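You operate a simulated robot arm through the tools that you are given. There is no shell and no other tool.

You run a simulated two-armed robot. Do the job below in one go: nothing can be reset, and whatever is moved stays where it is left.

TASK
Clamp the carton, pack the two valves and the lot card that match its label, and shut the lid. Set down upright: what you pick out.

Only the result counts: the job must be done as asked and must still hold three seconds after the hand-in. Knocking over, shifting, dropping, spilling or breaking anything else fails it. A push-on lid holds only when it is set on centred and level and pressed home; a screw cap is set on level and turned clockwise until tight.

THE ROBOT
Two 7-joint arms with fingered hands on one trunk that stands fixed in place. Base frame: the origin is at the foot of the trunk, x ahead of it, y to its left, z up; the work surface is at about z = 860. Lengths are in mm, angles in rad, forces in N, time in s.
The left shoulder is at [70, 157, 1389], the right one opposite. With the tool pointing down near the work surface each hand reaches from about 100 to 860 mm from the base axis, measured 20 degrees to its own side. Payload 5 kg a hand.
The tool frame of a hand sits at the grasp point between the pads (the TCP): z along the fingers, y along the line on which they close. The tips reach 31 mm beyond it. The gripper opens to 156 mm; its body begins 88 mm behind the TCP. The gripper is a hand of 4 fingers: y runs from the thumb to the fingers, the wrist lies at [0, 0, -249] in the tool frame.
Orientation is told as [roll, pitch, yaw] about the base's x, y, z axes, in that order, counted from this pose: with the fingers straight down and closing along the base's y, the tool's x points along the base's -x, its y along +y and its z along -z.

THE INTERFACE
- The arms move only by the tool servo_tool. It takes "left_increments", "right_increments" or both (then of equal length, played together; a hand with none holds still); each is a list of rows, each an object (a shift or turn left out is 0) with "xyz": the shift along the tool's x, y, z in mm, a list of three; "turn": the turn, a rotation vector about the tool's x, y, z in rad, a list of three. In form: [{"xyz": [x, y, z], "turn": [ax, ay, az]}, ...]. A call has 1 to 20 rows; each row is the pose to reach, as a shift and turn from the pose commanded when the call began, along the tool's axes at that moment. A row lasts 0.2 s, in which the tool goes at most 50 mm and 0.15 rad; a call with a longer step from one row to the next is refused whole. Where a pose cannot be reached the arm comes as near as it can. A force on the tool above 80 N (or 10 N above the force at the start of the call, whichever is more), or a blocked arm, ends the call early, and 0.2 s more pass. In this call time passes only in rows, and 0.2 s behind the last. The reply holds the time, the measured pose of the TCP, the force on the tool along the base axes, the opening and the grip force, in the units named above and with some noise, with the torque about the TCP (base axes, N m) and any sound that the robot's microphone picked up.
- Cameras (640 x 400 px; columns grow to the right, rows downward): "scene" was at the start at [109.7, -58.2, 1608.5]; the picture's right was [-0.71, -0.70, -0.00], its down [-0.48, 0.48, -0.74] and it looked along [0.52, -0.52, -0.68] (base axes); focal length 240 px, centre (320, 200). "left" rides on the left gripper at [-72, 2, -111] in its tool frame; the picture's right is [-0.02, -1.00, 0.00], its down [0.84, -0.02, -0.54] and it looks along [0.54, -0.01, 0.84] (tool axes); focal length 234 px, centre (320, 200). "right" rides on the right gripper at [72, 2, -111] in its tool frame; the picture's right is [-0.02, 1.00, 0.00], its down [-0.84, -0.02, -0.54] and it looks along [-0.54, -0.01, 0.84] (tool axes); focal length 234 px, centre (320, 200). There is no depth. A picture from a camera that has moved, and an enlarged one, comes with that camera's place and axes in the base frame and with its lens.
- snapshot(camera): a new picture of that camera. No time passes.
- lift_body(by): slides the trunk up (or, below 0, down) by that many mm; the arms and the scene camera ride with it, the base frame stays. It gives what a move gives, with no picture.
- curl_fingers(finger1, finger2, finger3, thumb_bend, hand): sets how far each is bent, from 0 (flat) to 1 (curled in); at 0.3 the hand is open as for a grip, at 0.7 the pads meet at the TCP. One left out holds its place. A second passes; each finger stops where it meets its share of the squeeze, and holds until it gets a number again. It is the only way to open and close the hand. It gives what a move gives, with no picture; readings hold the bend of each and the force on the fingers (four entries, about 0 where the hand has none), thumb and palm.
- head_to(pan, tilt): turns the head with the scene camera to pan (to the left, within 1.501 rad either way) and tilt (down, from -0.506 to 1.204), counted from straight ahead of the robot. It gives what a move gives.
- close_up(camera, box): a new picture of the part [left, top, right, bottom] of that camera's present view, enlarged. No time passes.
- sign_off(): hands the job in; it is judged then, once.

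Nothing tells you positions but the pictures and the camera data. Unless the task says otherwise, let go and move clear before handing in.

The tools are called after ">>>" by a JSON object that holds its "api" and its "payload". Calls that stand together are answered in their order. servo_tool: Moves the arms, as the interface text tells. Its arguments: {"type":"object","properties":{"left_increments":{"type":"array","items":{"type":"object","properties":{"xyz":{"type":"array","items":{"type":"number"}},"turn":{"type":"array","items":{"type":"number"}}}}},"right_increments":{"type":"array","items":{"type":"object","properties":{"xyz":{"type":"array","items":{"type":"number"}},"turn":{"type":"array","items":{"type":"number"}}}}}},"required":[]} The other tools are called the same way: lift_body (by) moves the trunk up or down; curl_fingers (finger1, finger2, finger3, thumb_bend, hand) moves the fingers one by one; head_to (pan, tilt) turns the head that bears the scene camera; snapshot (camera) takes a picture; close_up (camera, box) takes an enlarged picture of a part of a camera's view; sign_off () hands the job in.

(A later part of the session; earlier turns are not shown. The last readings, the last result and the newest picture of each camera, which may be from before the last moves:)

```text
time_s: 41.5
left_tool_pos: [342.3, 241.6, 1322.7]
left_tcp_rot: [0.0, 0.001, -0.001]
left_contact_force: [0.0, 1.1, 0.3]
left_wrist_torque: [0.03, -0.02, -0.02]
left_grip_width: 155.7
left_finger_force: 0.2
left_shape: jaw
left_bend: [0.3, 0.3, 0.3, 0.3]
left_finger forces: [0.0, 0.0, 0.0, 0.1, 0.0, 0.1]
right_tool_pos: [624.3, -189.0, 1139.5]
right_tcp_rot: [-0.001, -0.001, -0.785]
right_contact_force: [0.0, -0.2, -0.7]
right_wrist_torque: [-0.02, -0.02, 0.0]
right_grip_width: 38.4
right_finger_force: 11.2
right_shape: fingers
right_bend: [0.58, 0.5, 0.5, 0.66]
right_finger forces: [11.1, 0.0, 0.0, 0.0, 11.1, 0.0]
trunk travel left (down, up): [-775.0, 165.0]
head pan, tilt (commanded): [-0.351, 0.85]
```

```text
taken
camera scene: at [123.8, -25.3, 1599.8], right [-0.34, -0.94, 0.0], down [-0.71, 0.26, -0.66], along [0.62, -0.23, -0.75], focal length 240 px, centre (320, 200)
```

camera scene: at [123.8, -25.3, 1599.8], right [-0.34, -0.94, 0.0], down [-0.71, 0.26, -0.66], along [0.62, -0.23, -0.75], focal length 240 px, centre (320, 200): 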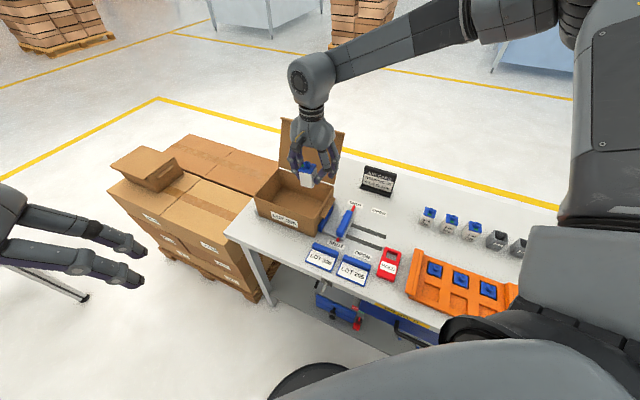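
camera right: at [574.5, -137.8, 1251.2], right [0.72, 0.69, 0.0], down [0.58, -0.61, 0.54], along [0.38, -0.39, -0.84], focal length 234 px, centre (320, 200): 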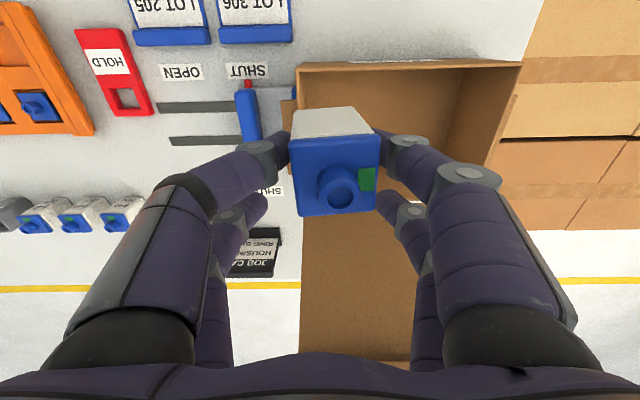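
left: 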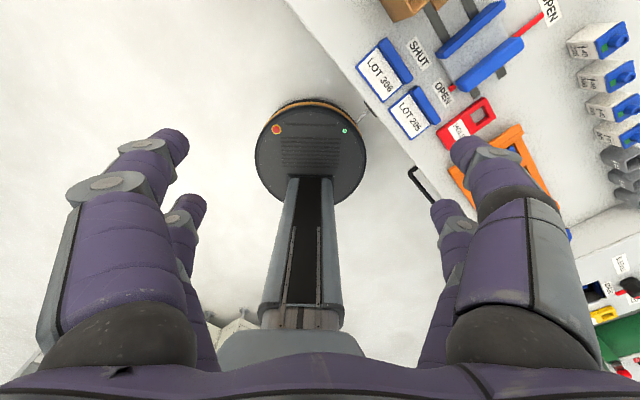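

The move resumed from where the arm really is, well clear of everything. I'll shift sideways over the target spot at this comfortable arm height, then lower the trunk to bring the valve down.

>>> {"api": "servo_tool", "payload": {"right_increments": [{"xyz": [-2, 16, 0]}, {"xyz": [-4, 32, 0]}, {"xyz": [-6, 48, 0]}, {"xyz": [-8, 65, 0]}]}}

>>> {"api": "lift_body", "payload": {"by": -80}}

>>> {"api": "snapshot", "payload": {"camera": "right"}}

>>> {"api": "snapshot", "payload": {"camera": "scene"}}

```text
time_s: 42.5
left_tool_pos: [345.6, 241.7, 1322.0]
left_tcp_rot: [-0.001, 0.003, 0.001]
left_contact_force: [-0.2, -0.4, 0.6]
left_wrist_torque: [0.02, 0.01, 0.02]
left_grip_width: 155.7
left_finger_force: 0.2
left_shape: jaw
left_bend: [0.3, 0.3, 0.3, 0.3]
left_finger forces: [0.0, 0.0, 0.0, 0.0, 0.0, 0.0]
right_tool_pos: [679.3, -148.7, 1138.5]
right_tcp_rot: [-0.001, 0.002, -0.785]
right_contact_force: [-0.3, -0.3, -0.8]
right_wrist_torque: [-0.02, 0.02, -0.03]
right_grip_width: 38.5
right_finger_force: 10.9
right_shape: fingers
right_bend: [0.58, 0.5, 0.5, 0.66]
right_finger forces: [10.9, 0.0, 0.1, 0.1, 10.8, 0.0]
trunk travel left (down, up): [-775.0, 165.0]
head pan, tilt (commanded): [-0.351, 0.85]
```

```text
time_s: 43.7
left_tool_pos: [344.8, 242.0, 1241.2]
left_tcp_rot: [0.001, 0.002, -0.001]
left_contact_force: [0.4, 0.0, -0.7]
left_wrist_torque: [-0.01, 0.01, -0.04]
left_grip_width: 155.9
left_finger_force: 0.0
left_shape: jaw
left_bend: [0.3, 0.3, 0.3, 0.3]
left_finger forces: [0.0, 0.0, 0.0, 0.0, 0.1, 0.0]
right_tool_pos: [679.5, -149.0, 1059.3]
right_tcp_rot: [0.001, 0.0, -0.783]
right_contact_force: [0.6, 0.3, -1.6]
right_wrist_torque: [-0.03, 0.0, 0.01]
right_grip_width: 38.4
right_finger_force: 11.1
right_shape: fingers
right_bend: [0.58, 0.5, 0.5, 0.66]
right_finger forces: [11.0, 0.0, 0.1, 0.0, 10.9, 0.0]
trunk travel left (down, up): [-695.0, 245.0]
head pan, tilt (commanded): [-0.351, 0.85]
```

```text
taken
camera right: at [628.6, -97.2, 1170.1], right [0.72, 0.69, 0.0], down [0.58, -0.61, 0.54], along [0.38, -0.39, -0.84], focal length 234 px, centre (320, 200)
```

right: 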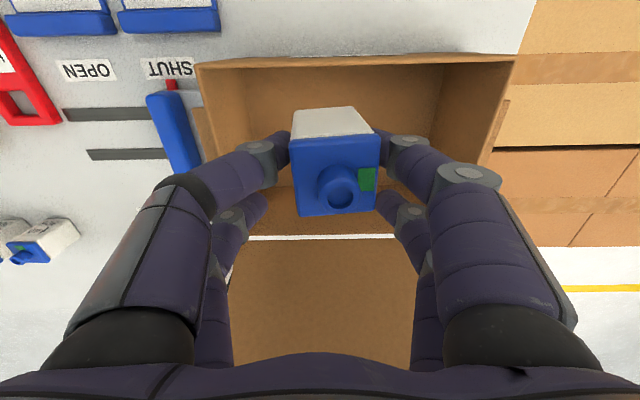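

```text
taken
camera scene: at [124.8, -25.6, 1519.8], right [-0.34, -0.94, 0.0], down [-0.71, 0.26, -0.66], along [0.62, -0.23, -0.75], focal length 240 px, centre (320, 200)
```

scene: 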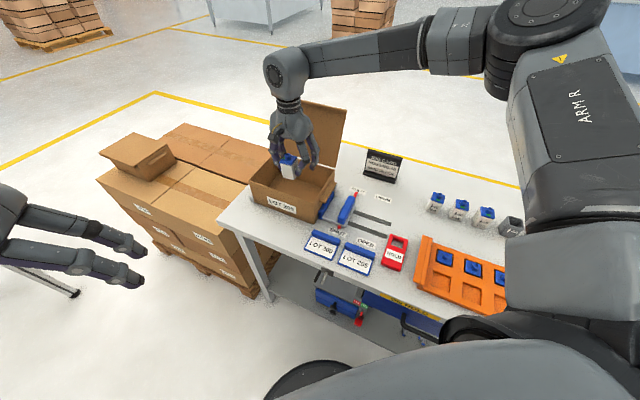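

The valve hangs over the front-right of the carton with about 20 mm to spare on each side. Lowering the trunk most of the way.

>>> {"api": "lift_body", "payload": {"by": -80}}

>>> {"api": "snapshot", "payload": {"camera": "right"}}

>>> {"api": "snapshot", "payload": {"camera": "scene"}}

```text
time_s: 44.8
left_tool_pos: [343.9, 242.1, 1161.7]
left_tcp_rot: [0.0, 0.0, 0.001]
left_contact_force: [-0.3, -0.5, 0.3]
left_wrist_torque: [-0.01, -0.02, -0.02]
left_grip_width: 156.0
left_finger_force: 0.0
left_shape: jaw
left_bend: [0.3, 0.3, 0.3, 0.3]
left_finger forces: [0.0, 0.0, 0.0, 0.1, 0.1, 0.1]
right_tool_pos: [679.1, -148.6, 978.9]
right_tcp_rot: [0.002, 0.0, -0.784]
right_contact_force: [0.4, -0.6, -1.0]
right_wrist_torque: [-0.01, -0.03, -0.01]
right_grip_width: 38.2
right_finger_force: 11.0
right_shape: fingers
right_bend: [0.58, 0.5, 0.5, 0.66]
right_finger forces: [11.1, 0.0, 0.1, 0.0, 10.9, 0.0]
trunk travel left (down, up): [-615.0, 325.0]
head pan, tilt (commanded): [-0.351, 0.85]
```

```text
taken
camera right: at [628.2, -97.3, 1090.3], right [0.72, 0.69, 0.0], down [0.58, -0.61, 0.54], along [0.38, -0.39, -0.84], focal length 234 px, centre (320, 200)
```

right: 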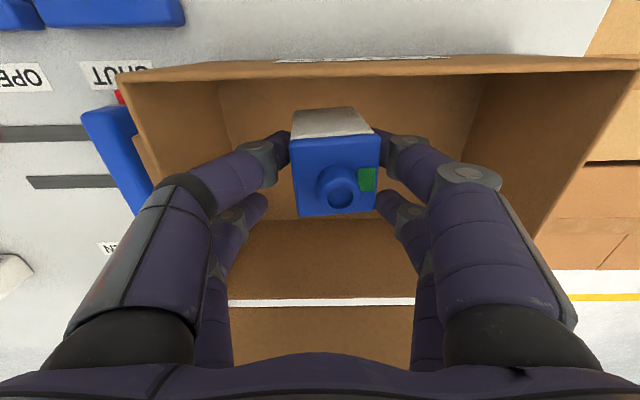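

```text
taken
camera scene: at [124.4, -25.6, 1439.9], right [-0.34, -0.94, 0.0], down [-0.71, 0.26, -0.66], along [0.62, -0.23, -0.75], focal length 240 px, centre (320, 200)
```

scene: 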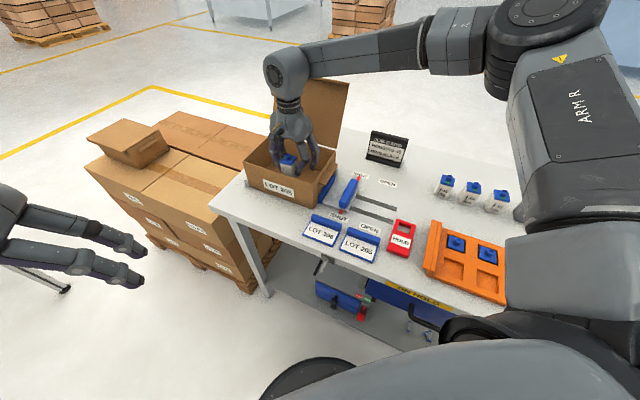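

Clear all round. Lowering another 60 mm, then feeling for the carton floor.

>>> {"api": "lift_body", "payload": {"by": -60}}

>>> {"api": "snapshot", "payload": {"camera": "right"}}

>>> {"api": "close_up", "payload": {"camera": "scene", "box": [220, 80, 360, 230]}}

```text
time_s: 45.8
left_tool_pos: [344.6, 241.4, 1101.4]
left_tcp_rot: [0.0, -0.003, -0.001]
left_contact_force: [0.2, -0.4, 0.8]
left_wrist_torque: [0.01, -0.03, -0.03]
left_grip_width: 155.9
left_finger_force: 0.0
left_shape: jaw
left_bend: [0.3, 0.3, 0.3, 0.3]
left_finger forces: [0.1, 0.0, 0.1, 0.0, 0.0, 0.0]
right_tool_pos: [679.0, -148.9, 919.3]
right_tcp_rot: [-0.001, -0.002, -0.783]
right_contact_force: [0.3, 0.5, -0.2]
right_wrist_torque: [-0.02, -0.02, -0.01]
right_grip_width: 38.9
right_finger_force: 11.2
right_shape: fingers
right_bend: [0.58, 0.5, 0.5, 0.66]
right_finger forces: [11.1, 0.0, 0.0, 0.0, 11.0, 0.0]
trunk travel left (down, up): [-555.0, 385.0]
head pan, tilt (commanded): [-0.351, 0.85]
```

```text
taken
camera right: at [628.2, -97.3, 1030.3], right [0.72, 0.69, 0.0], down [0.58, -0.61, 0.54], along [0.38, -0.39, -0.84], focal length 234 px, centre (320, 200)
```

right: 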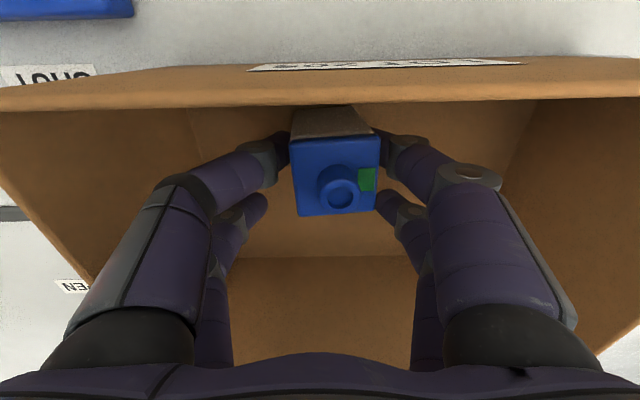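

```text
2.67 times, centred on (290, 155) of scene
camera zoom: at [124.4, -25.6, 1379.9], right [-0.34, -0.94, 0.0], down [-0.71, 0.26, -0.66], along [0.62, -0.23, -0.75], focal length 640 px, centre (400, 320)
```

zoom: 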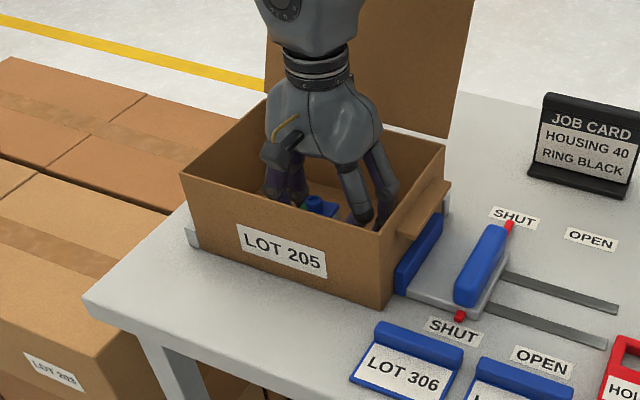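

The valve is inside, about a centimetre above the floor. I'll creep down in small steps watching the force.

>>> {"api": "servo_tool", "payload": {"right_increments": [{"xyz": [0, 0, 2]}, {"xyz": [0, 0, 4]}, {"xyz": [0, 0, 6]}]}}

>>> {"api": "servo_tool", "payload": {"right_increments": [{"xyz": [0, 0, 1]}, {"xyz": [0, 0, 2]}]}}

```text
time_s: 46.6
left_tool_pos: [344.5, 241.4, 1102.7]
left_tcp_rot: [-0.002, 0.001, 0.0]
left_contact_force: [-0.5, -0.4, 0.4]
left_wrist_torque: [0.01, -0.02, 0.02]
left_grip_width: 155.8
left_finger_force: 0.0
left_shape: jaw
left_bend: [0.3, 0.3, 0.3, 0.3]
left_finger forces: [0.1, 0.1, 0.1, 0.0, 0.0, 0.0]
right_tool_pos: [678.8, -149.0, 913.8]
right_tcp_rot: [0.002, 0.0, -0.784]
right_contact_force: [-0.6, 0.5, 3.2]
right_wrist_torque: [0.07, 0.05, 0.0]
right_grip_width: 38.6
right_finger_force: 11.3
right_shape: fingers
right_bend: [0.58, 0.5, 0.5, 0.66]
right_finger forces: [11.1, 0.1, 0.1, 0.0, 11.8, 0.0]
trunk travel left (down, up): [-555.0, 385.0]
head pan, tilt (commanded): [-0.351, 0.85]
```

```text
time_s: 47.2
left_tool_pos: [342.6, 241.4, 1101.9]
left_tcp_rot: [0.0, 0.001, 0.001]
left_contact_force: [0.1, 0.0, 0.4]
left_wrist_torque: [0.0, -0.01, 0.03]
left_grip_width: 155.9
left_finger_force: 0.1
left_shape: jaw
left_bend: [0.3, 0.3, 0.3, 0.3]
left_finger forces: [0.1, 0.1, 0.1, 0.0, 0.0, 0.1]
right_tool_pos: [677.9, -148.8, 911.6]
right_tcp_rot: [0.001, -0.002, -0.785]
right_contact_force: [1.2, -1.3, 7.8]
right_wrist_torque: [0.22, -0.03, -0.03]
right_grip_width: 38.2
right_finger_force: 12.6
right_shape: fingers
right_bend: [0.58, 0.5, 0.5, 0.66]
right_finger forces: [12.3, 0.0, 0.1, 0.0, 12.7, 0.0]
trunk travel left (down, up): [-555.0, 385.0]
head pan, tilt (commanded): [-0.351, 0.85]
```

The floor is met at about 8 N. Releasing gently.

>>> {"api": "curl_fingers", "payload": {"hand": "right", "finger1": 0.53, "thumb_bend": 0.57}}

>>> {"api": "snapshot", "payload": {"camera": "right"}}

```text
time_s: 48.2
left_tool_pos: [344.1, 241.8, 1100.2]
left_tcp_rot: [0.0, 0.0, -0.001]
left_contact_force: [0.0, 0.2, -0.4]
left_wrist_torque: [-0.03, -0.04, -0.01]
left_grip_width: 156.0
left_finger_force: 0.1
left_shape: jaw
left_bend: [0.3, 0.3, 0.3, 0.3]
left_finger forces: [0.1, 0.0, 0.0, 0.0, 0.0, 0.0]
right_tool_pos: [679.8, -148.4, 912.4]
right_tcp_rot: [0.0, 0.0, -0.784]
right_contact_force: [0.0, 0.2, -0.1]
right_wrist_torque: [0.03, 0.03, 0.02]
right_grip_width: 62.4
right_finger_force: 0.0
right_shape: fingers
right_bend: [0.53, 0.5, 0.5, 0.56]
right_finger forces: [0.0, 0.1, 0.1, 0.0, 0.1, 0.0]
trunk travel left (down, up): [-555.0, 385.0]
head pan, tilt (commanded): [-0.351, 0.85]
```

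```text
taken
camera right: at [627.8, -97.3, 1022.0], right [0.72, 0.69, 0.0], down [0.58, -0.61, 0.54], along [0.38, -0.39, -0.84], focal length 234 px, centre (320, 200)
```

right: 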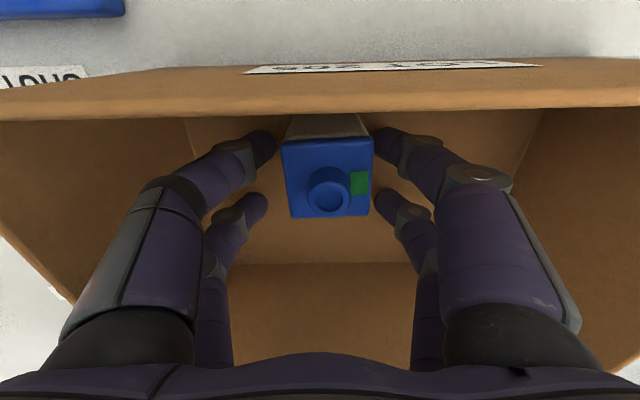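

Valve 1 stands upright on the carton floor and the fingers are clear of it. Raising straight up with the trunk.

>>> {"api": "lift_body", "payload": {"by": 100}}

>>> {"api": "lift_body", "payload": {"by": 120}}

>>> {"api": "snapshot", "payload": {"camera": "right"}}

>>> {"api": "snapshot", "payload": {"camera": "scene"}}

```text
time_s: 49.6
left_tool_pos: [343.0, 242.8, 1201.1]
left_tcp_rot: [0.001, 0.0, 0.0]
left_contact_force: [-0.4, -0.1, -0.5]
left_wrist_torque: [-0.04, -0.01, 0.01]
left_grip_width: 156.0
left_finger_force: 0.1
left_shape: jaw
left_bend: [0.3, 0.3, 0.3, 0.3]
left_finger forces: [0.0, 0.0, 0.1, 0.0, 0.0, 0.0]
right_tool_pos: [678.5, -149.8, 1011.2]
right_tcp_rot: [0.001, 0.001, -0.784]
right_contact_force: [0.3, 1.0, -0.3]
right_wrist_torque: [-0.01, 0.06, 0.02]
right_grip_width: 62.5
right_finger_force: 0.1
right_shape: fingers
right_bend: [0.53, 0.5, 0.5, 0.56]
right_finger forces: [0.0, 0.0, 0.0, 0.0, 0.1, 0.1]
trunk travel left (down, up): [-655.0, 285.0]
head pan, tilt (commanded): [-0.351, 0.85]
```

```text
time_s: 51.1
left_tool_pos: [344.5, 242.1, 1322.1]
left_tcp_rot: [-0.001, 0.0, 0.001]
left_contact_force: [0.5, 0.4, 1.1]
left_wrist_torque: [0.01, 0.04, 0.0]
left_grip_width: 155.9
left_finger_force: 0.0
left_shape: jaw
left_bend: [0.3, 0.3, 0.3, 0.3]
left_finger forces: [0.0, 0.0, 0.1, 0.1, 0.0, 0.0]
right_tool_pos: [679.6, -149.8, 1131.0]
right_tcp_rot: [-0.001, 0.0, -0.783]
right_contact_force: [-0.1, 0.0, 0.1]
right_wrist_torque: [-0.02, 0.0, -0.01]
right_grip_width: 62.4
right_finger_force: 0.1
right_shape: fingers
right_bend: [0.53, 0.5, 0.5, 0.56]
right_finger forces: [0.0, 0.0, 0.1, 0.1, 0.1, 0.0]
trunk travel left (down, up): [-775.0, 165.0]
head pan, tilt (commanded): [-0.351, 0.85]
```

```text
taken
camera right: at [628.0, -97.3, 1241.8], right [0.72, 0.69, 0.0], down [0.58, -0.61, 0.54], along [0.38, -0.39, -0.84], focal length 234 px, centre (320, 200)
```

right: 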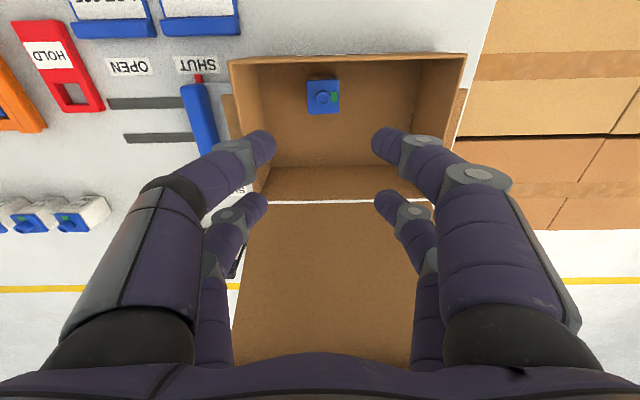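

```text
taken
camera scene: at [124.8, -25.5, 1599.7], right [-0.34, -0.94, 0.0], down [-0.71, 0.26, -0.66], along [0.62, -0.23, -0.75], focal length 240 px, centre (320, 200)
```

scene: 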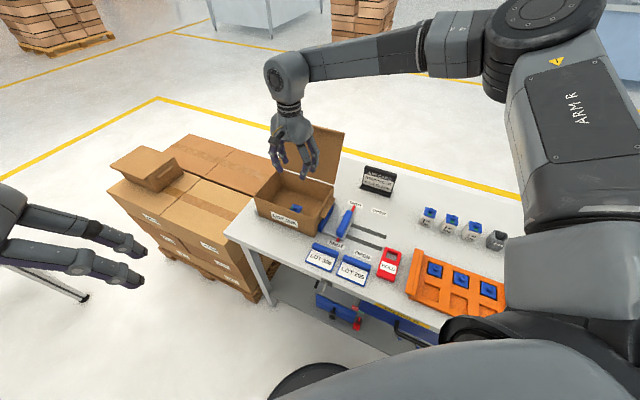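

Valve 1 sits upright in the carton. Now I'll go back along the bench to the fourth valve (205), turning the hand again, and plan to use finger2 and finger3 for it.

>>> {"api": "servo_tool", "payload": {"right_increments": [{"xyz": [0, -48, 0]}, {"xyz": [0, -96, 0]}, {"xyz": [0, -144, 0]}, {"xyz": [0, -192, 0]}, {"xyz": [0, -240, 0]}, {"xyz": [0, -290, 0]}]}}

>>> {"api": "servo_tool", "payload": {"right_increments": [{"xyz": [-14.7, -27.1, 0], "turn": [0, 0, -0.131]}, {"xyz": [-29.3, -54.2, 0], "turn": [0, 0, -0.262]}, {"xyz": [-44, -81.3, 0], "turn": [0, 0, -0.393]}, {"xyz": [-58.6, -108.4, 0], "turn": [0, 0, -0.524]}, {"xyz": [-73.3, -135.5, 0], "turn": [0, 0, -0.654]}, {"xyz": [-88, -162.6, 0], "turn": [0, 0, -0.785]}, {"xyz": [-102.6, -189.6, 0], "turn": [0, 0, -0.916]}, {"xyz": [-117.3, -216.7, 10], "turn": [0, 0, -1.047]}, {"xyz": [-131.9, -243.8, 20], "turn": [0, 0, -1.178]}, {"xyz": [-146.6, -270.9, 35], "turn": [0, 0, -1.309]}, {"xyz": [-161.2, -298, 50], "turn": [0, 0, -1.44]}, {"xyz": [-175.9, -325.1, 65], "turn": [0, 0, -1.57]}]}}

>>> {"api": "curl_fingers", "payload": {"hand": "right", "finger1": 0.45, "finger2": 0.5, "finger3": 0.5, "thumb_bend": 0.45}}

>>> {"api": "snapshot", "payload": {"camera": "right"}}

>>> {"api": "snapshot", "payload": {"camera": "scene"}}

```text
time_s: 52.5
left_tool_pos: [341.4, 241.0, 1322.1]
left_tcp_rot: [-0.001, -0.002, 0.0]
left_contact_force: [0.3, 0.3, 0.6]
left_wrist_torque: [0.02, -0.04, 0.02]
left_grip_width: 155.7
left_finger_force: 0.1
left_shape: jaw
left_bend: [0.3, 0.3, 0.3, 0.3]
left_finger forces: [0.0, 0.0, 0.0, 0.1, 0.1, 0.0]
right_tool_pos: [469.5, -352.3, 1131.2]
right_tcp_rot: [0.002, 0.001, -0.782]
right_contact_force: [-0.2, -0.5, 0.0]
right_wrist_torque: [0.03, 0.01, -0.04]
right_grip_width: 62.5
right_finger_force: 0.0
right_shape: fingers
right_bend: [0.53, 0.5, 0.5, 0.56]
right_finger forces: [0.0, 0.1, 0.0, 0.0, 0.0, 0.0]
trunk travel left (down, up): [-775.0, 165.0]
head pan, tilt (commanded): [-0.351, 0.85]
```

```text
time_s: 55.1
left_tool_pos: [344.2, 240.1, 1321.2]
left_tcp_rot: [0.001, 0.0, 0.001]
left_contact_force: [-0.5, 0.1, 0.0]
left_wrist_torque: [0.0, 0.0, 0.0]
left_grip_width: 155.8
left_finger_force: 0.0
left_shape: jaw
left_bend: [0.3, 0.3, 0.3, 0.3]
left_finger forces: [0.0, 0.0, 0.0, 0.0, 0.0, 0.1]
right_tool_pos: [369.4, -709.6, 1066.1]
right_tcp_rot: [0.0, 0.0, 0.787]
right_contact_force: [0.4, -1.0, 0.6]
right_wrist_torque: [0.06, 0.03, -0.01]
right_grip_width: 62.9
right_finger_force: 0.0
right_shape: fingers
right_bend: [0.53, 0.5, 0.5, 0.56]
right_finger forces: [0.0, 0.1, 0.0, 0.0, 0.2, 0.0]
trunk travel left (down, up): [-775.0, 165.0]
head pan, tilt (commanded): [-0.351, 0.85]
```

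```text
time_s: 56.1
left_tool_pos: [343.6, 241.6, 1322.2]
left_tcp_rot: [-0.001, 0.0, 0.001]
left_contact_force: [0.8, 0.0, 0.1]
left_wrist_torque: [0.04, -0.01, 0.0]
left_grip_width: 155.9
left_finger_force: 0.1
left_shape: jaw
left_bend: [0.3, 0.3, 0.3, 0.3]
left_finger forces: [0.0, 0.0, 0.0, 0.0, 0.0, 0.1]
right_tool_pos: [369.7, -709.3, 1066.7]
right_tcp_rot: [0.0, -0.001, 0.785]
right_contact_force: [-0.4, 0.9, 0.4]
right_wrist_torque: [0.01, 0.02, 0.01]
right_grip_width: 100.1
right_finger_force: 0.0
right_shape: fingers
right_bend: [0.45, 0.5, 0.5, 0.45]
right_finger forces: [0.0, 0.0, 0.0, 0.0, 0.0, 0.0]
trunk travel left (down, up): [-775.0, 165.0]
head pan, tilt (commanded): [-0.351, 0.85]
```

```text
taken
camera right: at [316.4, -759.3, 1177.5], right [-0.69, 0.72, 0.0], down [0.61, 0.58, 0.54], along [0.39, 0.38, -0.84], focal length 234 px, centre (320, 200)
```

right: 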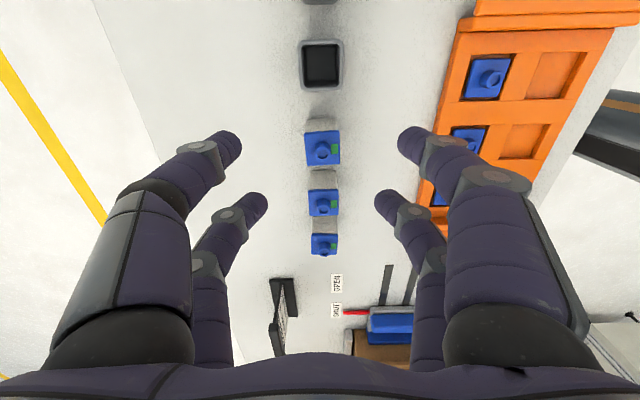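

```text
taken
camera scene: at [124.5, -25.6, 1599.8], right [-0.34, -0.94, 0.0], down [-0.71, 0.26, -0.66], along [0.62, -0.23, -0.75], focal length 240 px, centre (320, 200)
```

scene: 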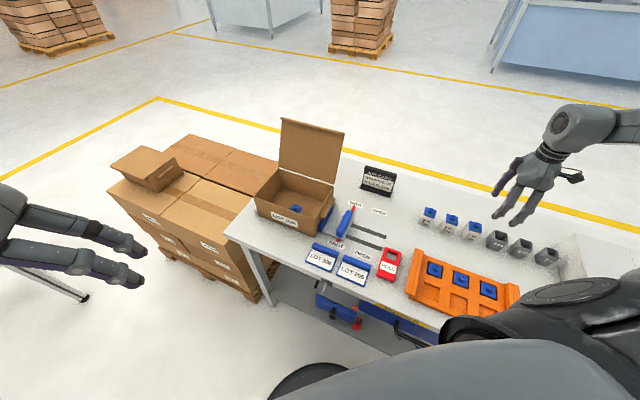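

The rightmost valve next to the grey 44 housing is the second 205. Zooming in to measure it and confirm its label.

>>> {"api": "close_up", "payload": {"camera": "right", "box": [270, 30, 370, 270]}}

>>> {"api": "close_up", "payload": {"camera": "right", "box": [280, 110, 360, 190]}}

>>> {"api": "close_up", "payload": {"camera": "scene", "box": [410, 190, 520, 260]}}

```text
1.67 times, centred on (320, 150) of right
camera zoom: at [316.4, -759.3, 1177.5], right [-0.69, 0.72, 0.0], down [0.61, 0.58, 0.54], along [0.39, 0.38, -0.84], focal length 390 px, centre (320, 283)
```

zoom: 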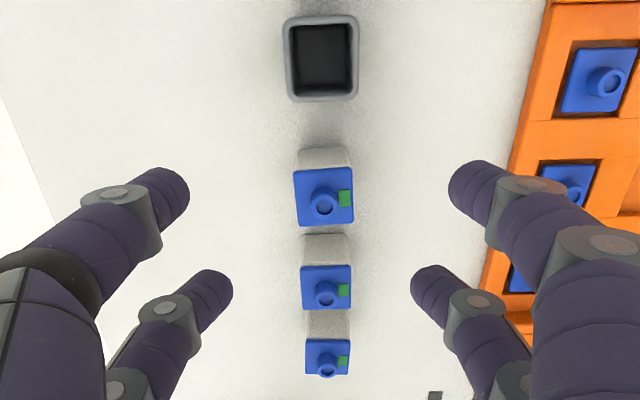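

```text
5.00 times, centred on (320, 150) of right
camera zoom: at [316.4, -759.3, 1177.5], right [-0.69, 0.72, 0.0], down [0.61, 0.58, 0.54], along [0.39, 0.38, -0.84], focal length 1171 px, centre (320, 450)
```

zoom: 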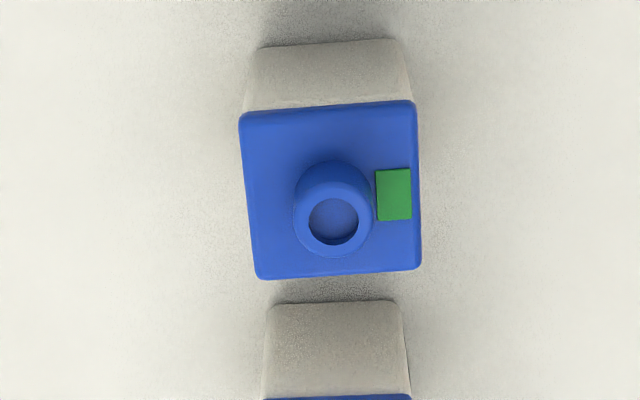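

```text
5.71 times, centred on (465, 225) of scene
camera zoom: at [124.5, -25.6, 1599.8], right [-0.34, -0.94, 0.0], down [-0.71, 0.26, -0.66], along [0.62, -0.23, -0.75], focal length 1372 px, centre (-509, 57)
```

zoom: 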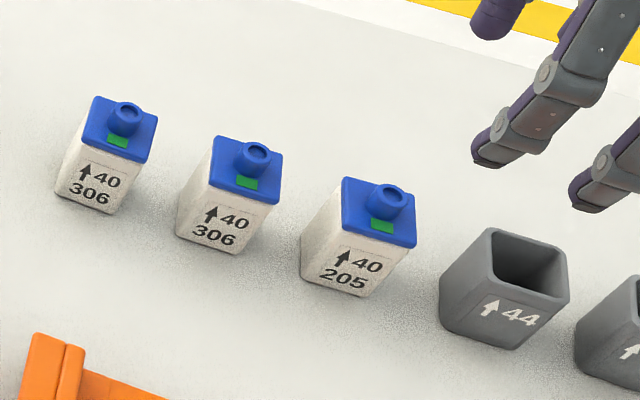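

Label 205 confirmed, and the valve is already lined up with the far finger pair. Trimming 2 mm and the angle, and descending partway.

>>> {"api": "servo_tool", "payload": {"right_increments": [{"xyz": [0, 2.3, 25], "turn": [0, 0, -0.05]}, {"xyz": [0, 2.3, 50], "turn": [0, 0, -0.05]}, {"xyz": [0, 2.3, 75], "turn": [0, 0, -0.05]}, {"xyz": [0, 2.3, 95], "turn": [0, 0, -0.05]}]}}

>>> {"api": "snapshot", "payload": {"camera": "right"}}

>>> {"api": "close_up", "payload": {"camera": "right", "box": [200, 50, 440, 290]}}

```text
time_s: 57.1
left_tool_pos: [344.8, 240.6, 1322.7]
left_tcp_rot: [-0.001, 0.0, 0.0]
left_contact_force: [-1.2, -0.8, 0.4]
left_wrist_torque: [0.03, 0.04, -0.02]
left_grip_width: 156.0
left_finger_force: 0.0
left_shape: jaw
left_bend: [0.3, 0.3, 0.3, 0.3]
left_finger forces: [0.0, 0.0, 0.0, 0.0, 0.0, 0.0]
right_tool_pos: [366.4, -708.8, 970.7]
right_tcp_rot: [0.001, -0.002, 0.836]
right_contact_force: [0.9, -0.2, 0.0]
right_wrist_torque: [-0.01, -0.02, 0.02]
right_grip_width: 100.5
right_finger_force: 0.2
right_shape: fingers
right_bend: [0.45, 0.5, 0.5, 0.45]
right_finger forces: [0.0, 0.0, 0.1, 0.1, 0.0, 0.0]
trunk travel left (down, up): [-775.0, 165.0]
head pan, tilt (commanded): [-0.351, 0.85]
```

```text
taken
camera right: at [315.8, -761.4, 1081.2], right [-0.73, 0.69, 0.0], down [0.58, 0.61, 0.55], along [0.38, 0.4, -0.84], focal length 234 px, centre (320, 200)
```

right: 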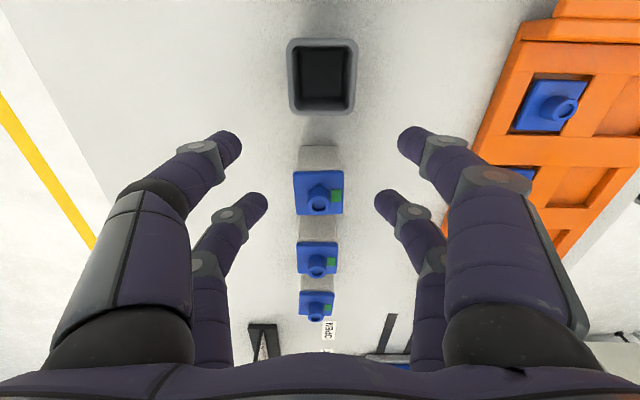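

```text
1.67 times, centred on (320, 170) of right
camera zoom: at [315.8, -761.4, 1081.2], right [-0.73, 0.69, 0.0], down [0.58, 0.61, 0.55], along [0.38, 0.4, -0.84], focal length 390 px, centre (320, 250)
```

zoom: 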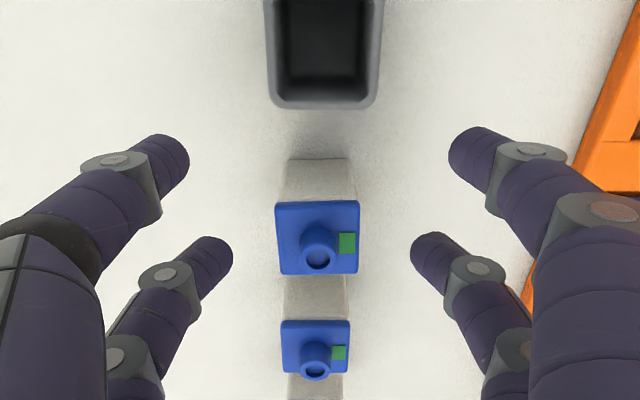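

Still aligned within 2 mm, and the other fingers clear housing 44. Descending to grip height and closing the far pair.

>>> {"api": "servo_tool", "payload": {"right_increments": [{"xyz": [-2, -0.7, 18]}, {"xyz": [-2, -0.7, 36]}, {"xyz": [-2, -0.7, 52]}, {"xyz": [-2, -0.7, 63]}]}}

>>> {"api": "curl_fingers", "payload": {"hand": "right", "finger2": 0.57, "finger3": 0.57}}

>>> {"api": "close_up", "payload": {"camera": "right", "box": [200, 100, 440, 300]}}

>>> {"api": "close_up", "payload": {"camera": "scene", "box": [420, 180, 540, 270]}}

```text
time_s: 58.1
left_tool_pos: [344.7, 241.5, 1322.0]
left_tcp_rot: [-0.001, -0.001, 0.003]
left_contact_force: [-0.4, 0.0, 0.1]
left_wrist_torque: [0.0, 0.0, 0.0]
left_grip_width: 156.1
left_finger_force: 0.0
left_shape: jaw
left_bend: [0.3, 0.3, 0.3, 0.3]
left_finger forces: [0.0, 0.0, 0.0, 0.0, 0.0, 0.0]
right_tool_pos: [368.2, -705.8, 908.0]
right_tcp_rot: [0.001, 0.0, 0.835]
right_contact_force: [0.2, 0.0, -0.6]
right_wrist_torque: [0.01, -0.01, -0.01]
right_grip_width: 100.3
right_finger_force: 0.0
right_shape: fingers
right_bend: [0.45, 0.5, 0.5, 0.45]
right_finger forces: [0.0, 0.0, 0.0, 0.0, 0.0, 0.1]
trunk travel left (down, up): [-775.0, 165.0]
head pan, tilt (commanded): [-0.351, 0.85]
```

```text
time_s: 59.1
left_tool_pos: [343.7, 241.8, 1321.4]
left_tcp_rot: [-0.001, 0.0, 0.001]
left_contact_force: [0.1, -0.5, 1.0]
left_wrist_torque: [0.01, -0.01, -0.05]
left_grip_width: 155.9
left_finger_force: 0.1
left_shape: jaw
left_bend: [0.3, 0.3, 0.3, 0.3]
left_finger forces: [0.1, 0.0, 0.0, 0.0, 0.0, 0.1]
right_tool_pos: [368.6, -705.9, 908.6]
right_tcp_rot: [0.0, 0.001, 0.836]
right_contact_force: [0.0, -0.1, -0.6]
right_wrist_torque: [0.01, 0.01, 0.02]
right_grip_width: 100.5
right_finger_force: 0.0
right_shape: fingers
right_bend: [0.45, 0.56, 0.56, 0.45]
right_finger forces: [0.0, 0.1, 0.0, 0.0, 0.0, 0.0]
trunk travel left (down, up): [-775.0, 165.0]
head pan, tilt (commanded): [-0.351, 0.85]
```

```text
2.00 times, centred on (320, 200) of right
camera zoom: at [317.9, -758.6, 1019.4], right [-0.73, 0.69, 0.0], down [0.58, 0.61, 0.54], along [0.38, 0.4, -0.84], focal length 468 px, centre (320, 200)
```

zoom: 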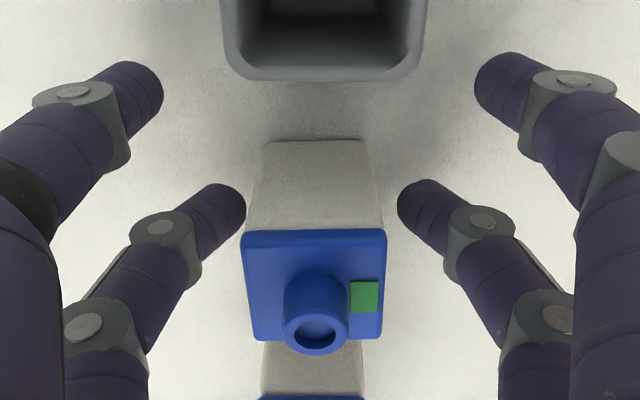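

```text
4.44 times, centred on (480, 225) of scene
camera zoom: at [124.4, -25.7, 1599.8], right [-0.34, -0.94, 0.0], down [-0.71, 0.26, -0.66], along [0.62, -0.23, -0.75], focal length 1067 px, centre (-391, 89)
```

zoom: 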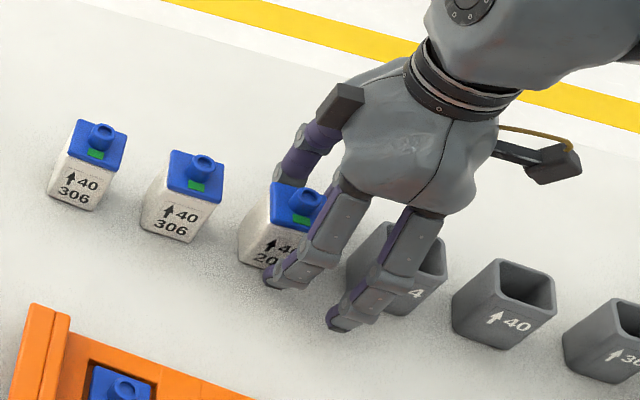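

Well centred. Closing finger2 and finger3.

>>> {"api": "curl_fingers", "payload": {"hand": "right", "finger2": 0.7, "finger3": 0.7}}

>>> {"api": "close_up", "payload": {"camera": "right", "box": [200, 100, 440, 300]}}

```text
time_s: 60.1
left_tool_pos: [343.4, 241.3, 1322.2]
left_tcp_rot: [-0.001, 0.0, -0.001]
left_contact_force: [0.1, 0.8, -1.0]
left_wrist_torque: [-0.03, -0.05, -0.06]
left_grip_width: 156.0
left_finger_force: 0.0
left_shape: jaw
left_bend: [0.3, 0.3, 0.3, 0.3]
left_finger forces: [0.0, 0.1, 0.0, 0.0, 0.0, 0.1]
right_tool_pos: [368.0, -705.6, 908.2]
right_tcp_rot: [-0.001, -0.001, 0.836]
right_contact_force: [-0.7, 1.5, -0.3]
right_wrist_torque: [0.01, 0.04, -0.04]
right_grip_width: 100.8
right_finger_force: 8.8
right_shape: fingers
right_bend: [0.45, 0.61, 0.61, 0.45]
right_finger forces: [0.1, 8.5, 8.5, 0.0, 0.0, 0.1]
trunk travel left (down, up): [-775.0, 165.0]
head pan, tilt (commanded): [-0.351, 0.85]
```

```text
2.00 times, centred on (320, 200) of right
camera zoom: at [317.9, -758.8, 1019.1], right [-0.73, 0.69, 0.0], down [0.58, 0.61, 0.54], along [0.37, 0.4, -0.84], focal length 468 px, centre (320, 200)
```

zoom: 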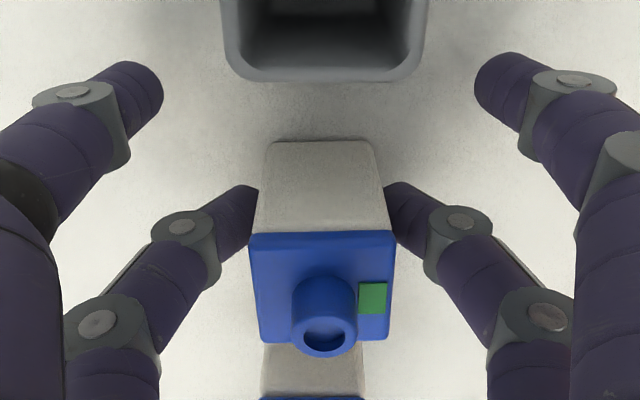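

Held evenly at 8.5 N on each side. Lifting to check.

>>> {"api": "servo_tool", "payload": {"right_increments": [{"xyz": [0, 0, -10]}, {"xyz": [0, 0, -25]}, {"xyz": [0, 0, -45]}]}}

>>> {"api": "snapshot", "payload": {"camera": "right"}}

>>> {"api": "close_up", "payload": {"camera": "scene", "box": [400, 160, 540, 260]}}

```text
time_s: 60.9
left_tool_pos: [343.5, 242.3, 1321.6]
left_tcp_rot: [0.0, -0.001, 0.001]
left_contact_force: [0.5, -0.2, 0.4]
left_wrist_torque: [0.0, 0.0, 0.0]
left_grip_width: 155.9
left_finger_force: 0.0
left_shape: jaw
left_bend: [0.3, 0.3, 0.3, 0.3]
left_finger forces: [0.0, 0.0, 0.0, 0.0, 0.1, 0.1]
right_tool_pos: [367.0, -705.9, 953.5]
right_tcp_rot: [-0.001, 0.001, 0.836]
right_contact_force: [-0.5, 0.6, -1.0]
right_wrist_torque: [-0.03, -0.03, 0.01]
right_grip_width: 100.5
right_finger_force: 8.7
right_shape: fingers
right_bend: [0.45, 0.61, 0.61, 0.45]
right_finger forces: [0.0, 8.6, 8.6, 0.0, 0.0, 0.0]
trunk travel left (down, up): [-775.0, 165.0]
head pan, tilt (commanded): [-0.351, 0.85]
```

```text
taken
camera right: at [316.4, -758.8, 1064.7], right [-0.73, 0.69, 0.0], down [0.58, 0.61, 0.54], along [0.37, 0.4, -0.84], focal length 234 px, centre (320, 200)
```

right: 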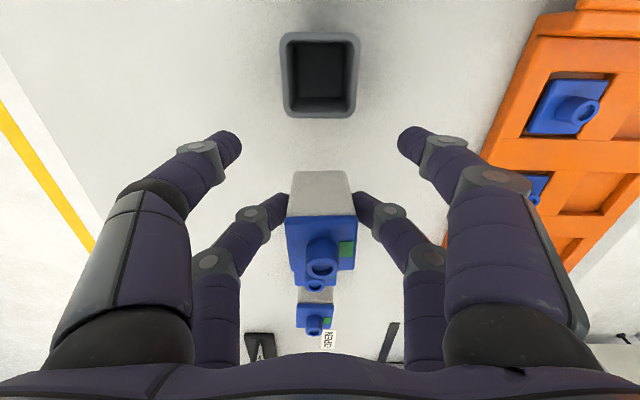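

```text
4.00 times, centred on (470, 210) of scene
camera zoom: at [124.2, -25.1, 1599.8], right [-0.34, -0.94, 0.0], down [-0.71, 0.26, -0.66], along [0.62, -0.23, -0.75], focal length 960 px, centre (-280, 160)
```

zoom: 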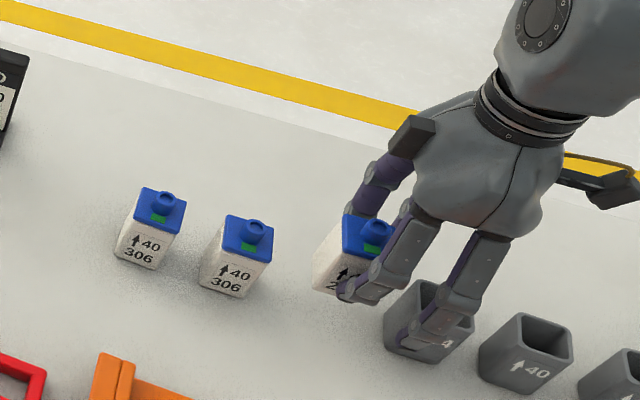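

Valve 4 hangs level. Rising and carrying it back over the clamp while turning to −45°.

>>> {"api": "servo_tool", "payload": {"right_increments": [{"xyz": [0, 0, -45]}, {"xyz": [0, 0, -90]}, {"xyz": [0, 0, -135]}, {"xyz": [0, 0, -180]}]}}

>>> {"api": "servo_tool", "payload": {"right_increments": [{"xyz": [-27.7, 13.1, 0], "turn": [0, 0, 0.135]}, {"xyz": [-55.5, 26.2, 0], "turn": [0, 0, 0.27]}, {"xyz": [-83.2, 39.3, 0], "turn": [0, 0, 0.405]}, {"xyz": [-110.9, 52.4, 0], "turn": [0, 0, 0.54]}, {"xyz": [-138.6, 65.5, 0], "turn": [0, 0, 0.675]}, {"xyz": [-166.4, 78.6, 0], "turn": [0, 0, 0.81]}, {"xyz": [-194.1, 91.7, 0], "turn": [0, 0, 0.945]}, {"xyz": [-221.8, 104.8, 0], "turn": [0, 0, 1.08]}, {"xyz": [-249.5, 117.9, 0], "turn": [0, 0, 1.215]}, {"xyz": [-277.3, 131, 0], "turn": [0, 0, 1.35]}, {"xyz": [-305, 144.1, 0], "turn": [0, 0, 1.485]}, {"xyz": [-332.7, 157.2, 0], "turn": [0, 0, 1.621]}]}}

>>> {"api": "curl_fingers", "payload": {"hand": "right", "finger1": 0.52, "thumb_bend": 0.52}}

>>> {"api": "snapshot", "payload": {"camera": "right"}}

>>> {"api": "snapshot", "payload": {"camera": "scene"}}

```text
time_s: 61.9
left_tool_pos: [344.1, 242.5, 1322.0]
left_tcp_rot: [-0.002, -0.001, 0.001]
left_contact_force: [-0.4, 0.1, 0.2]
left_wrist_torque: [-0.01, -0.02, 0.01]
left_grip_width: 155.8
left_finger_force: 0.0
left_shape: jaw
left_bend: [0.3, 0.3, 0.3, 0.3]
left_finger forces: [0.0, 0.0, 0.1, 0.1, 0.0, 0.0]
right_tool_pos: [368.6, -703.5, 1136.0]
right_tcp_rot: [0.0, -0.001, 0.837]
right_contact_force: [0.2, 0.1, -0.9]
right_wrist_torque: [-0.04, 0.02, -0.02]
right_grip_width: 100.6
right_finger_force: 8.4
right_shape: fingers
right_bend: [0.45, 0.61, 0.61, 0.45]
right_finger forces: [0.0, 8.6, 8.4, 0.0, 0.1, 0.0]
trunk travel left (down, up): [-775.0, 165.0]
head pan, tilt (commanded): [-0.351, 0.85]
```

```text
time_s: 64.5
left_tool_pos: [344.7, 241.6, 1320.6]
left_tcp_rot: [-0.001, 0.002, 0.0]
left_contact_force: [0.2, -0.5, 0.1]
left_wrist_torque: [0.03, 0.01, -0.02]
left_grip_width: 156.0
left_finger_force: 0.1
left_shape: jaw
left_bend: [0.3, 0.3, 0.3, 0.3]
left_finger forces: [0.0, 0.1, 0.0, 0.0, 0.1, 0.0]
right_tool_pos: [475.1, -351.9, 1134.3]
right_tcp_rot: [-0.001, -0.001, -0.787]
right_contact_force: [0.3, -0.2, -0.4]
right_wrist_torque: [0.0, 0.06, -0.02]
right_grip_width: 100.6
right_finger_force: 7.9
right_shape: fingers
right_bend: [0.45, 0.61, 0.61, 0.45]
right_finger forces: [0.1, 8.7, 8.5, 0.0, 0.0, 0.1]
trunk travel left (down, up): [-775.0, 165.0]
head pan, tilt (commanded): [-0.351, 0.85]
```

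```text
time_s: 65.5
left_tool_pos: [343.3, 239.8, 1322.0]
left_tcp_rot: [-0.001, 0.0, 0.001]
left_contact_force: [0.4, -0.8, 0.6]
left_wrist_torque: [0.01, -0.01, 0.04]
left_grip_width: 155.9
left_finger_force: 0.1
left_shape: jaw
left_bend: [0.3, 0.3, 0.3, 0.3]
left_finger forces: [0.0, 0.0, 0.0, 0.0, 0.1, 0.0]
right_tool_pos: [473.4, -353.0, 1134.3]
right_tcp_rot: [0.001, 0.001, -0.786]
right_contact_force: [0.5, 0.4, -0.8]
right_wrist_torque: [0.01, 0.02, 0.03]
right_grip_width: 73.9
right_finger_force: 8.2
right_shape: fingers
right_bend: [0.52, 0.61, 0.61, 0.52]
right_finger forces: [0.0, 8.5, 8.5, 0.1, 0.1, 0.1]
trunk travel left (down, up): [-775.0, 165.0]
head pan, tilt (commanded): [-0.351, 0.85]
```

```text
taken
camera right: at [423.3, -301.9, 1244.8], right [0.72, 0.69, 0.0], down [0.58, -0.61, 0.54], along [0.38, -0.39, -0.84], focal length 234 px, centre (320, 200)
```

right: 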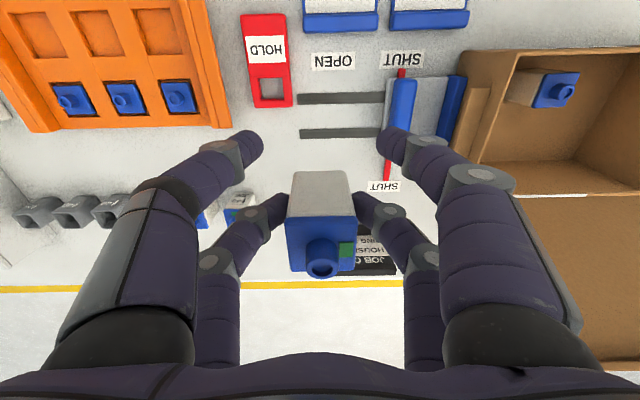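

```text
taken
camera scene: at [124.5, -26.0, 1599.8], right [-0.34, -0.94, 0.0], down [-0.71, 0.26, -0.66], along [0.62, -0.23, -0.75], focal length 240 px, centre (320, 200)
```

scene: 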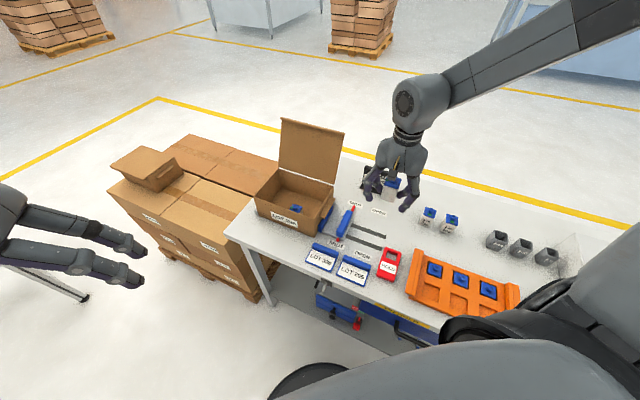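

Steady. Moving along to the carton, then back 45 mm to the rear spot inside it.

>>> {"api": "servo_tool", "payload": {"right_increments": [{"xyz": [0, 48, 0]}, {"xyz": [0, 96, 0]}, {"xyz": [0, 144, 0]}, {"xyz": [0, 192, 0]}, {"xyz": [0, 240, 0]}, {"xyz": [0, 289, 0]}, {"xyz": [-15, 289, 0]}, {"xyz": [-30, 289, 0]}, {"xyz": [-45, 289, 0]}]}}

>>> {"api": "snapshot", "payload": {"camera": "right"}}

>>> {"api": "snapshot", "payload": {"camera": "scene"}}

```text
time_s: 67.5
left_tool_pos: [346.3, 242.0, 1322.0]
left_tcp_rot: [-0.001, 0.001, -0.002]
left_contact_force: [0.0, -0.7, -0.1]
left_wrist_torque: [-0.02, 0.03, 0.0]
left_grip_width: 155.8
left_finger_force: 0.0
left_shape: jaw
left_bend: [0.3, 0.3, 0.3, 0.3]
left_finger forces: [0.1, 0.0, 0.1, 0.0, 0.0, 0.0]
right_tool_pos: [707.5, -183.2, 1133.7]
right_tcp_rot: [0.003, -0.002, -0.785]
right_contact_force: [-0.7, -0.9, -1.3]
right_wrist_torque: [0.03, 0.02, 0.01]
right_grip_width: 73.5
right_finger_force: 8.8
right_shape: fingers
right_bend: [0.52, 0.61, 0.61, 0.52]
right_finger forces: [0.0, 8.7, 8.7, 0.0, 0.0, 0.1]
right hand out of reach, approached as far as the arm can: row 9
trunk travel left (down, up): [-775.0, 165.0]
head pan, tilt (commanded): [-0.351, 0.85]
```

```text
taken
camera right: at [657.7, -132.5, 1245.1], right [0.72, 0.69, 0.0], down [0.58, -0.61, 0.54], along [0.38, -0.39, -0.84], focal length 234 px, centre (320, 200)
```

right: 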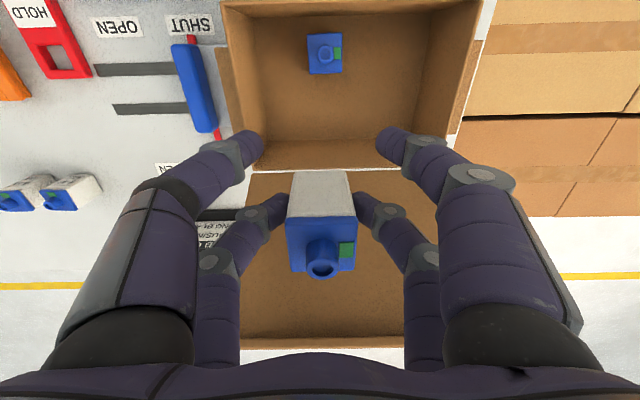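

```text
taken
camera scene: at [125.9, -25.5, 1599.7], right [-0.34, -0.94, 0.0], down [-0.71, 0.26, -0.66], along [0.62, -0.23, -0.75], focal length 240 px, centre (320, 200)
```

scene: 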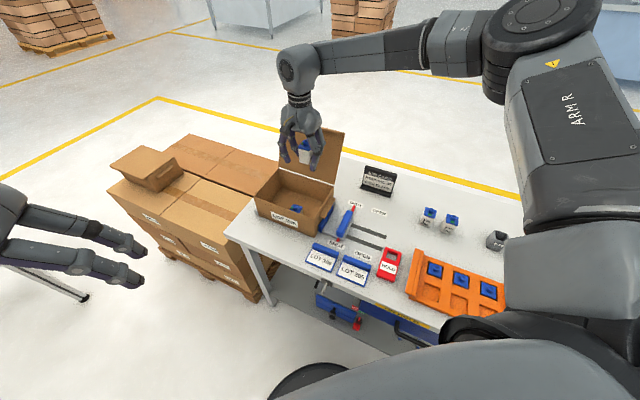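

Only the last few millimetres were beyond reach, and the spot is fine. Lowering with the trunk and checking the lid clearance.

>>> {"api": "lift_body", "payload": {"by": -80}}

>>> {"api": "snapshot", "payload": {"camera": "right"}}

>>> {"api": "close_up", "payload": {"camera": "scene", "box": [230, 80, 390, 230]}}

```text
time_s: 68.6
left_tool_pos: [343.3, 241.3, 1241.5]
left_tcp_rot: [0.0, 0.0, 0.002]
left_contact_force: [0.7, -0.5, 0.5]
left_wrist_torque: [-0.02, 0.05, 0.0]
left_grip_width: 155.8
left_finger_force: 0.0
left_shape: jaw
left_bend: [0.3, 0.3, 0.3, 0.3]
left_finger forces: [0.0, 0.0, 0.0, 0.1, 0.0, 0.0]
right_tool_pos: [706.4, -184.5, 1054.5]
right_tcp_rot: [0.004, -0.001, -0.785]
right_contact_force: [0.0, -1.4, -0.5]
right_wrist_torque: [-0.01, 0.04, 0.03]
right_grip_width: 73.3
right_finger_force: 8.9
right_shape: fingers
right_bend: [0.52, 0.61, 0.61, 0.52]
right_finger forces: [0.1, 8.8, 8.6, 0.1, 0.0, 0.0]
trunk travel left (down, up): [-695.0, 245.0]
head pan, tilt (commanded): [-0.351, 0.85]
```

```text
taken
camera right: at [656.8, -132.7, 1165.8], right [0.72, 0.69, 0.0], down [0.58, -0.61, 0.54], along [0.38, -0.39, -0.84], focal length 234 px, centre (320, 200)
```

right: 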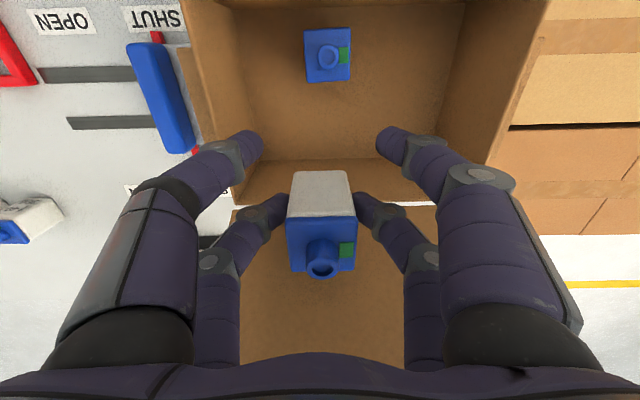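

```text
2.67 times, centred on (310, 155) of scene
camera zoom: at [124.8, -25.6, 1519.8], right [-0.34, -0.94, 0.0], down [-0.71, 0.26, -0.66], along [0.62, -0.23, -0.75], focal length 640 px, centre (347, 320)
```

zoom: 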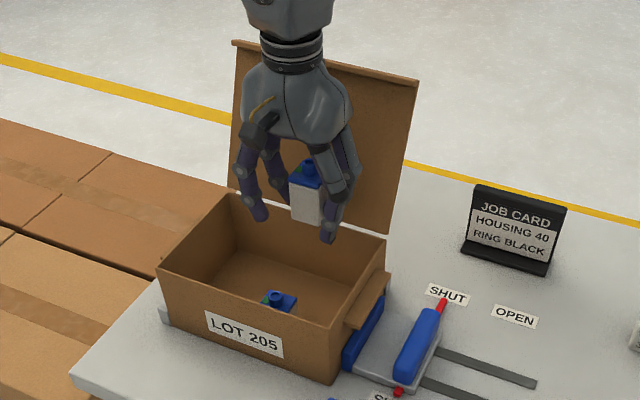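

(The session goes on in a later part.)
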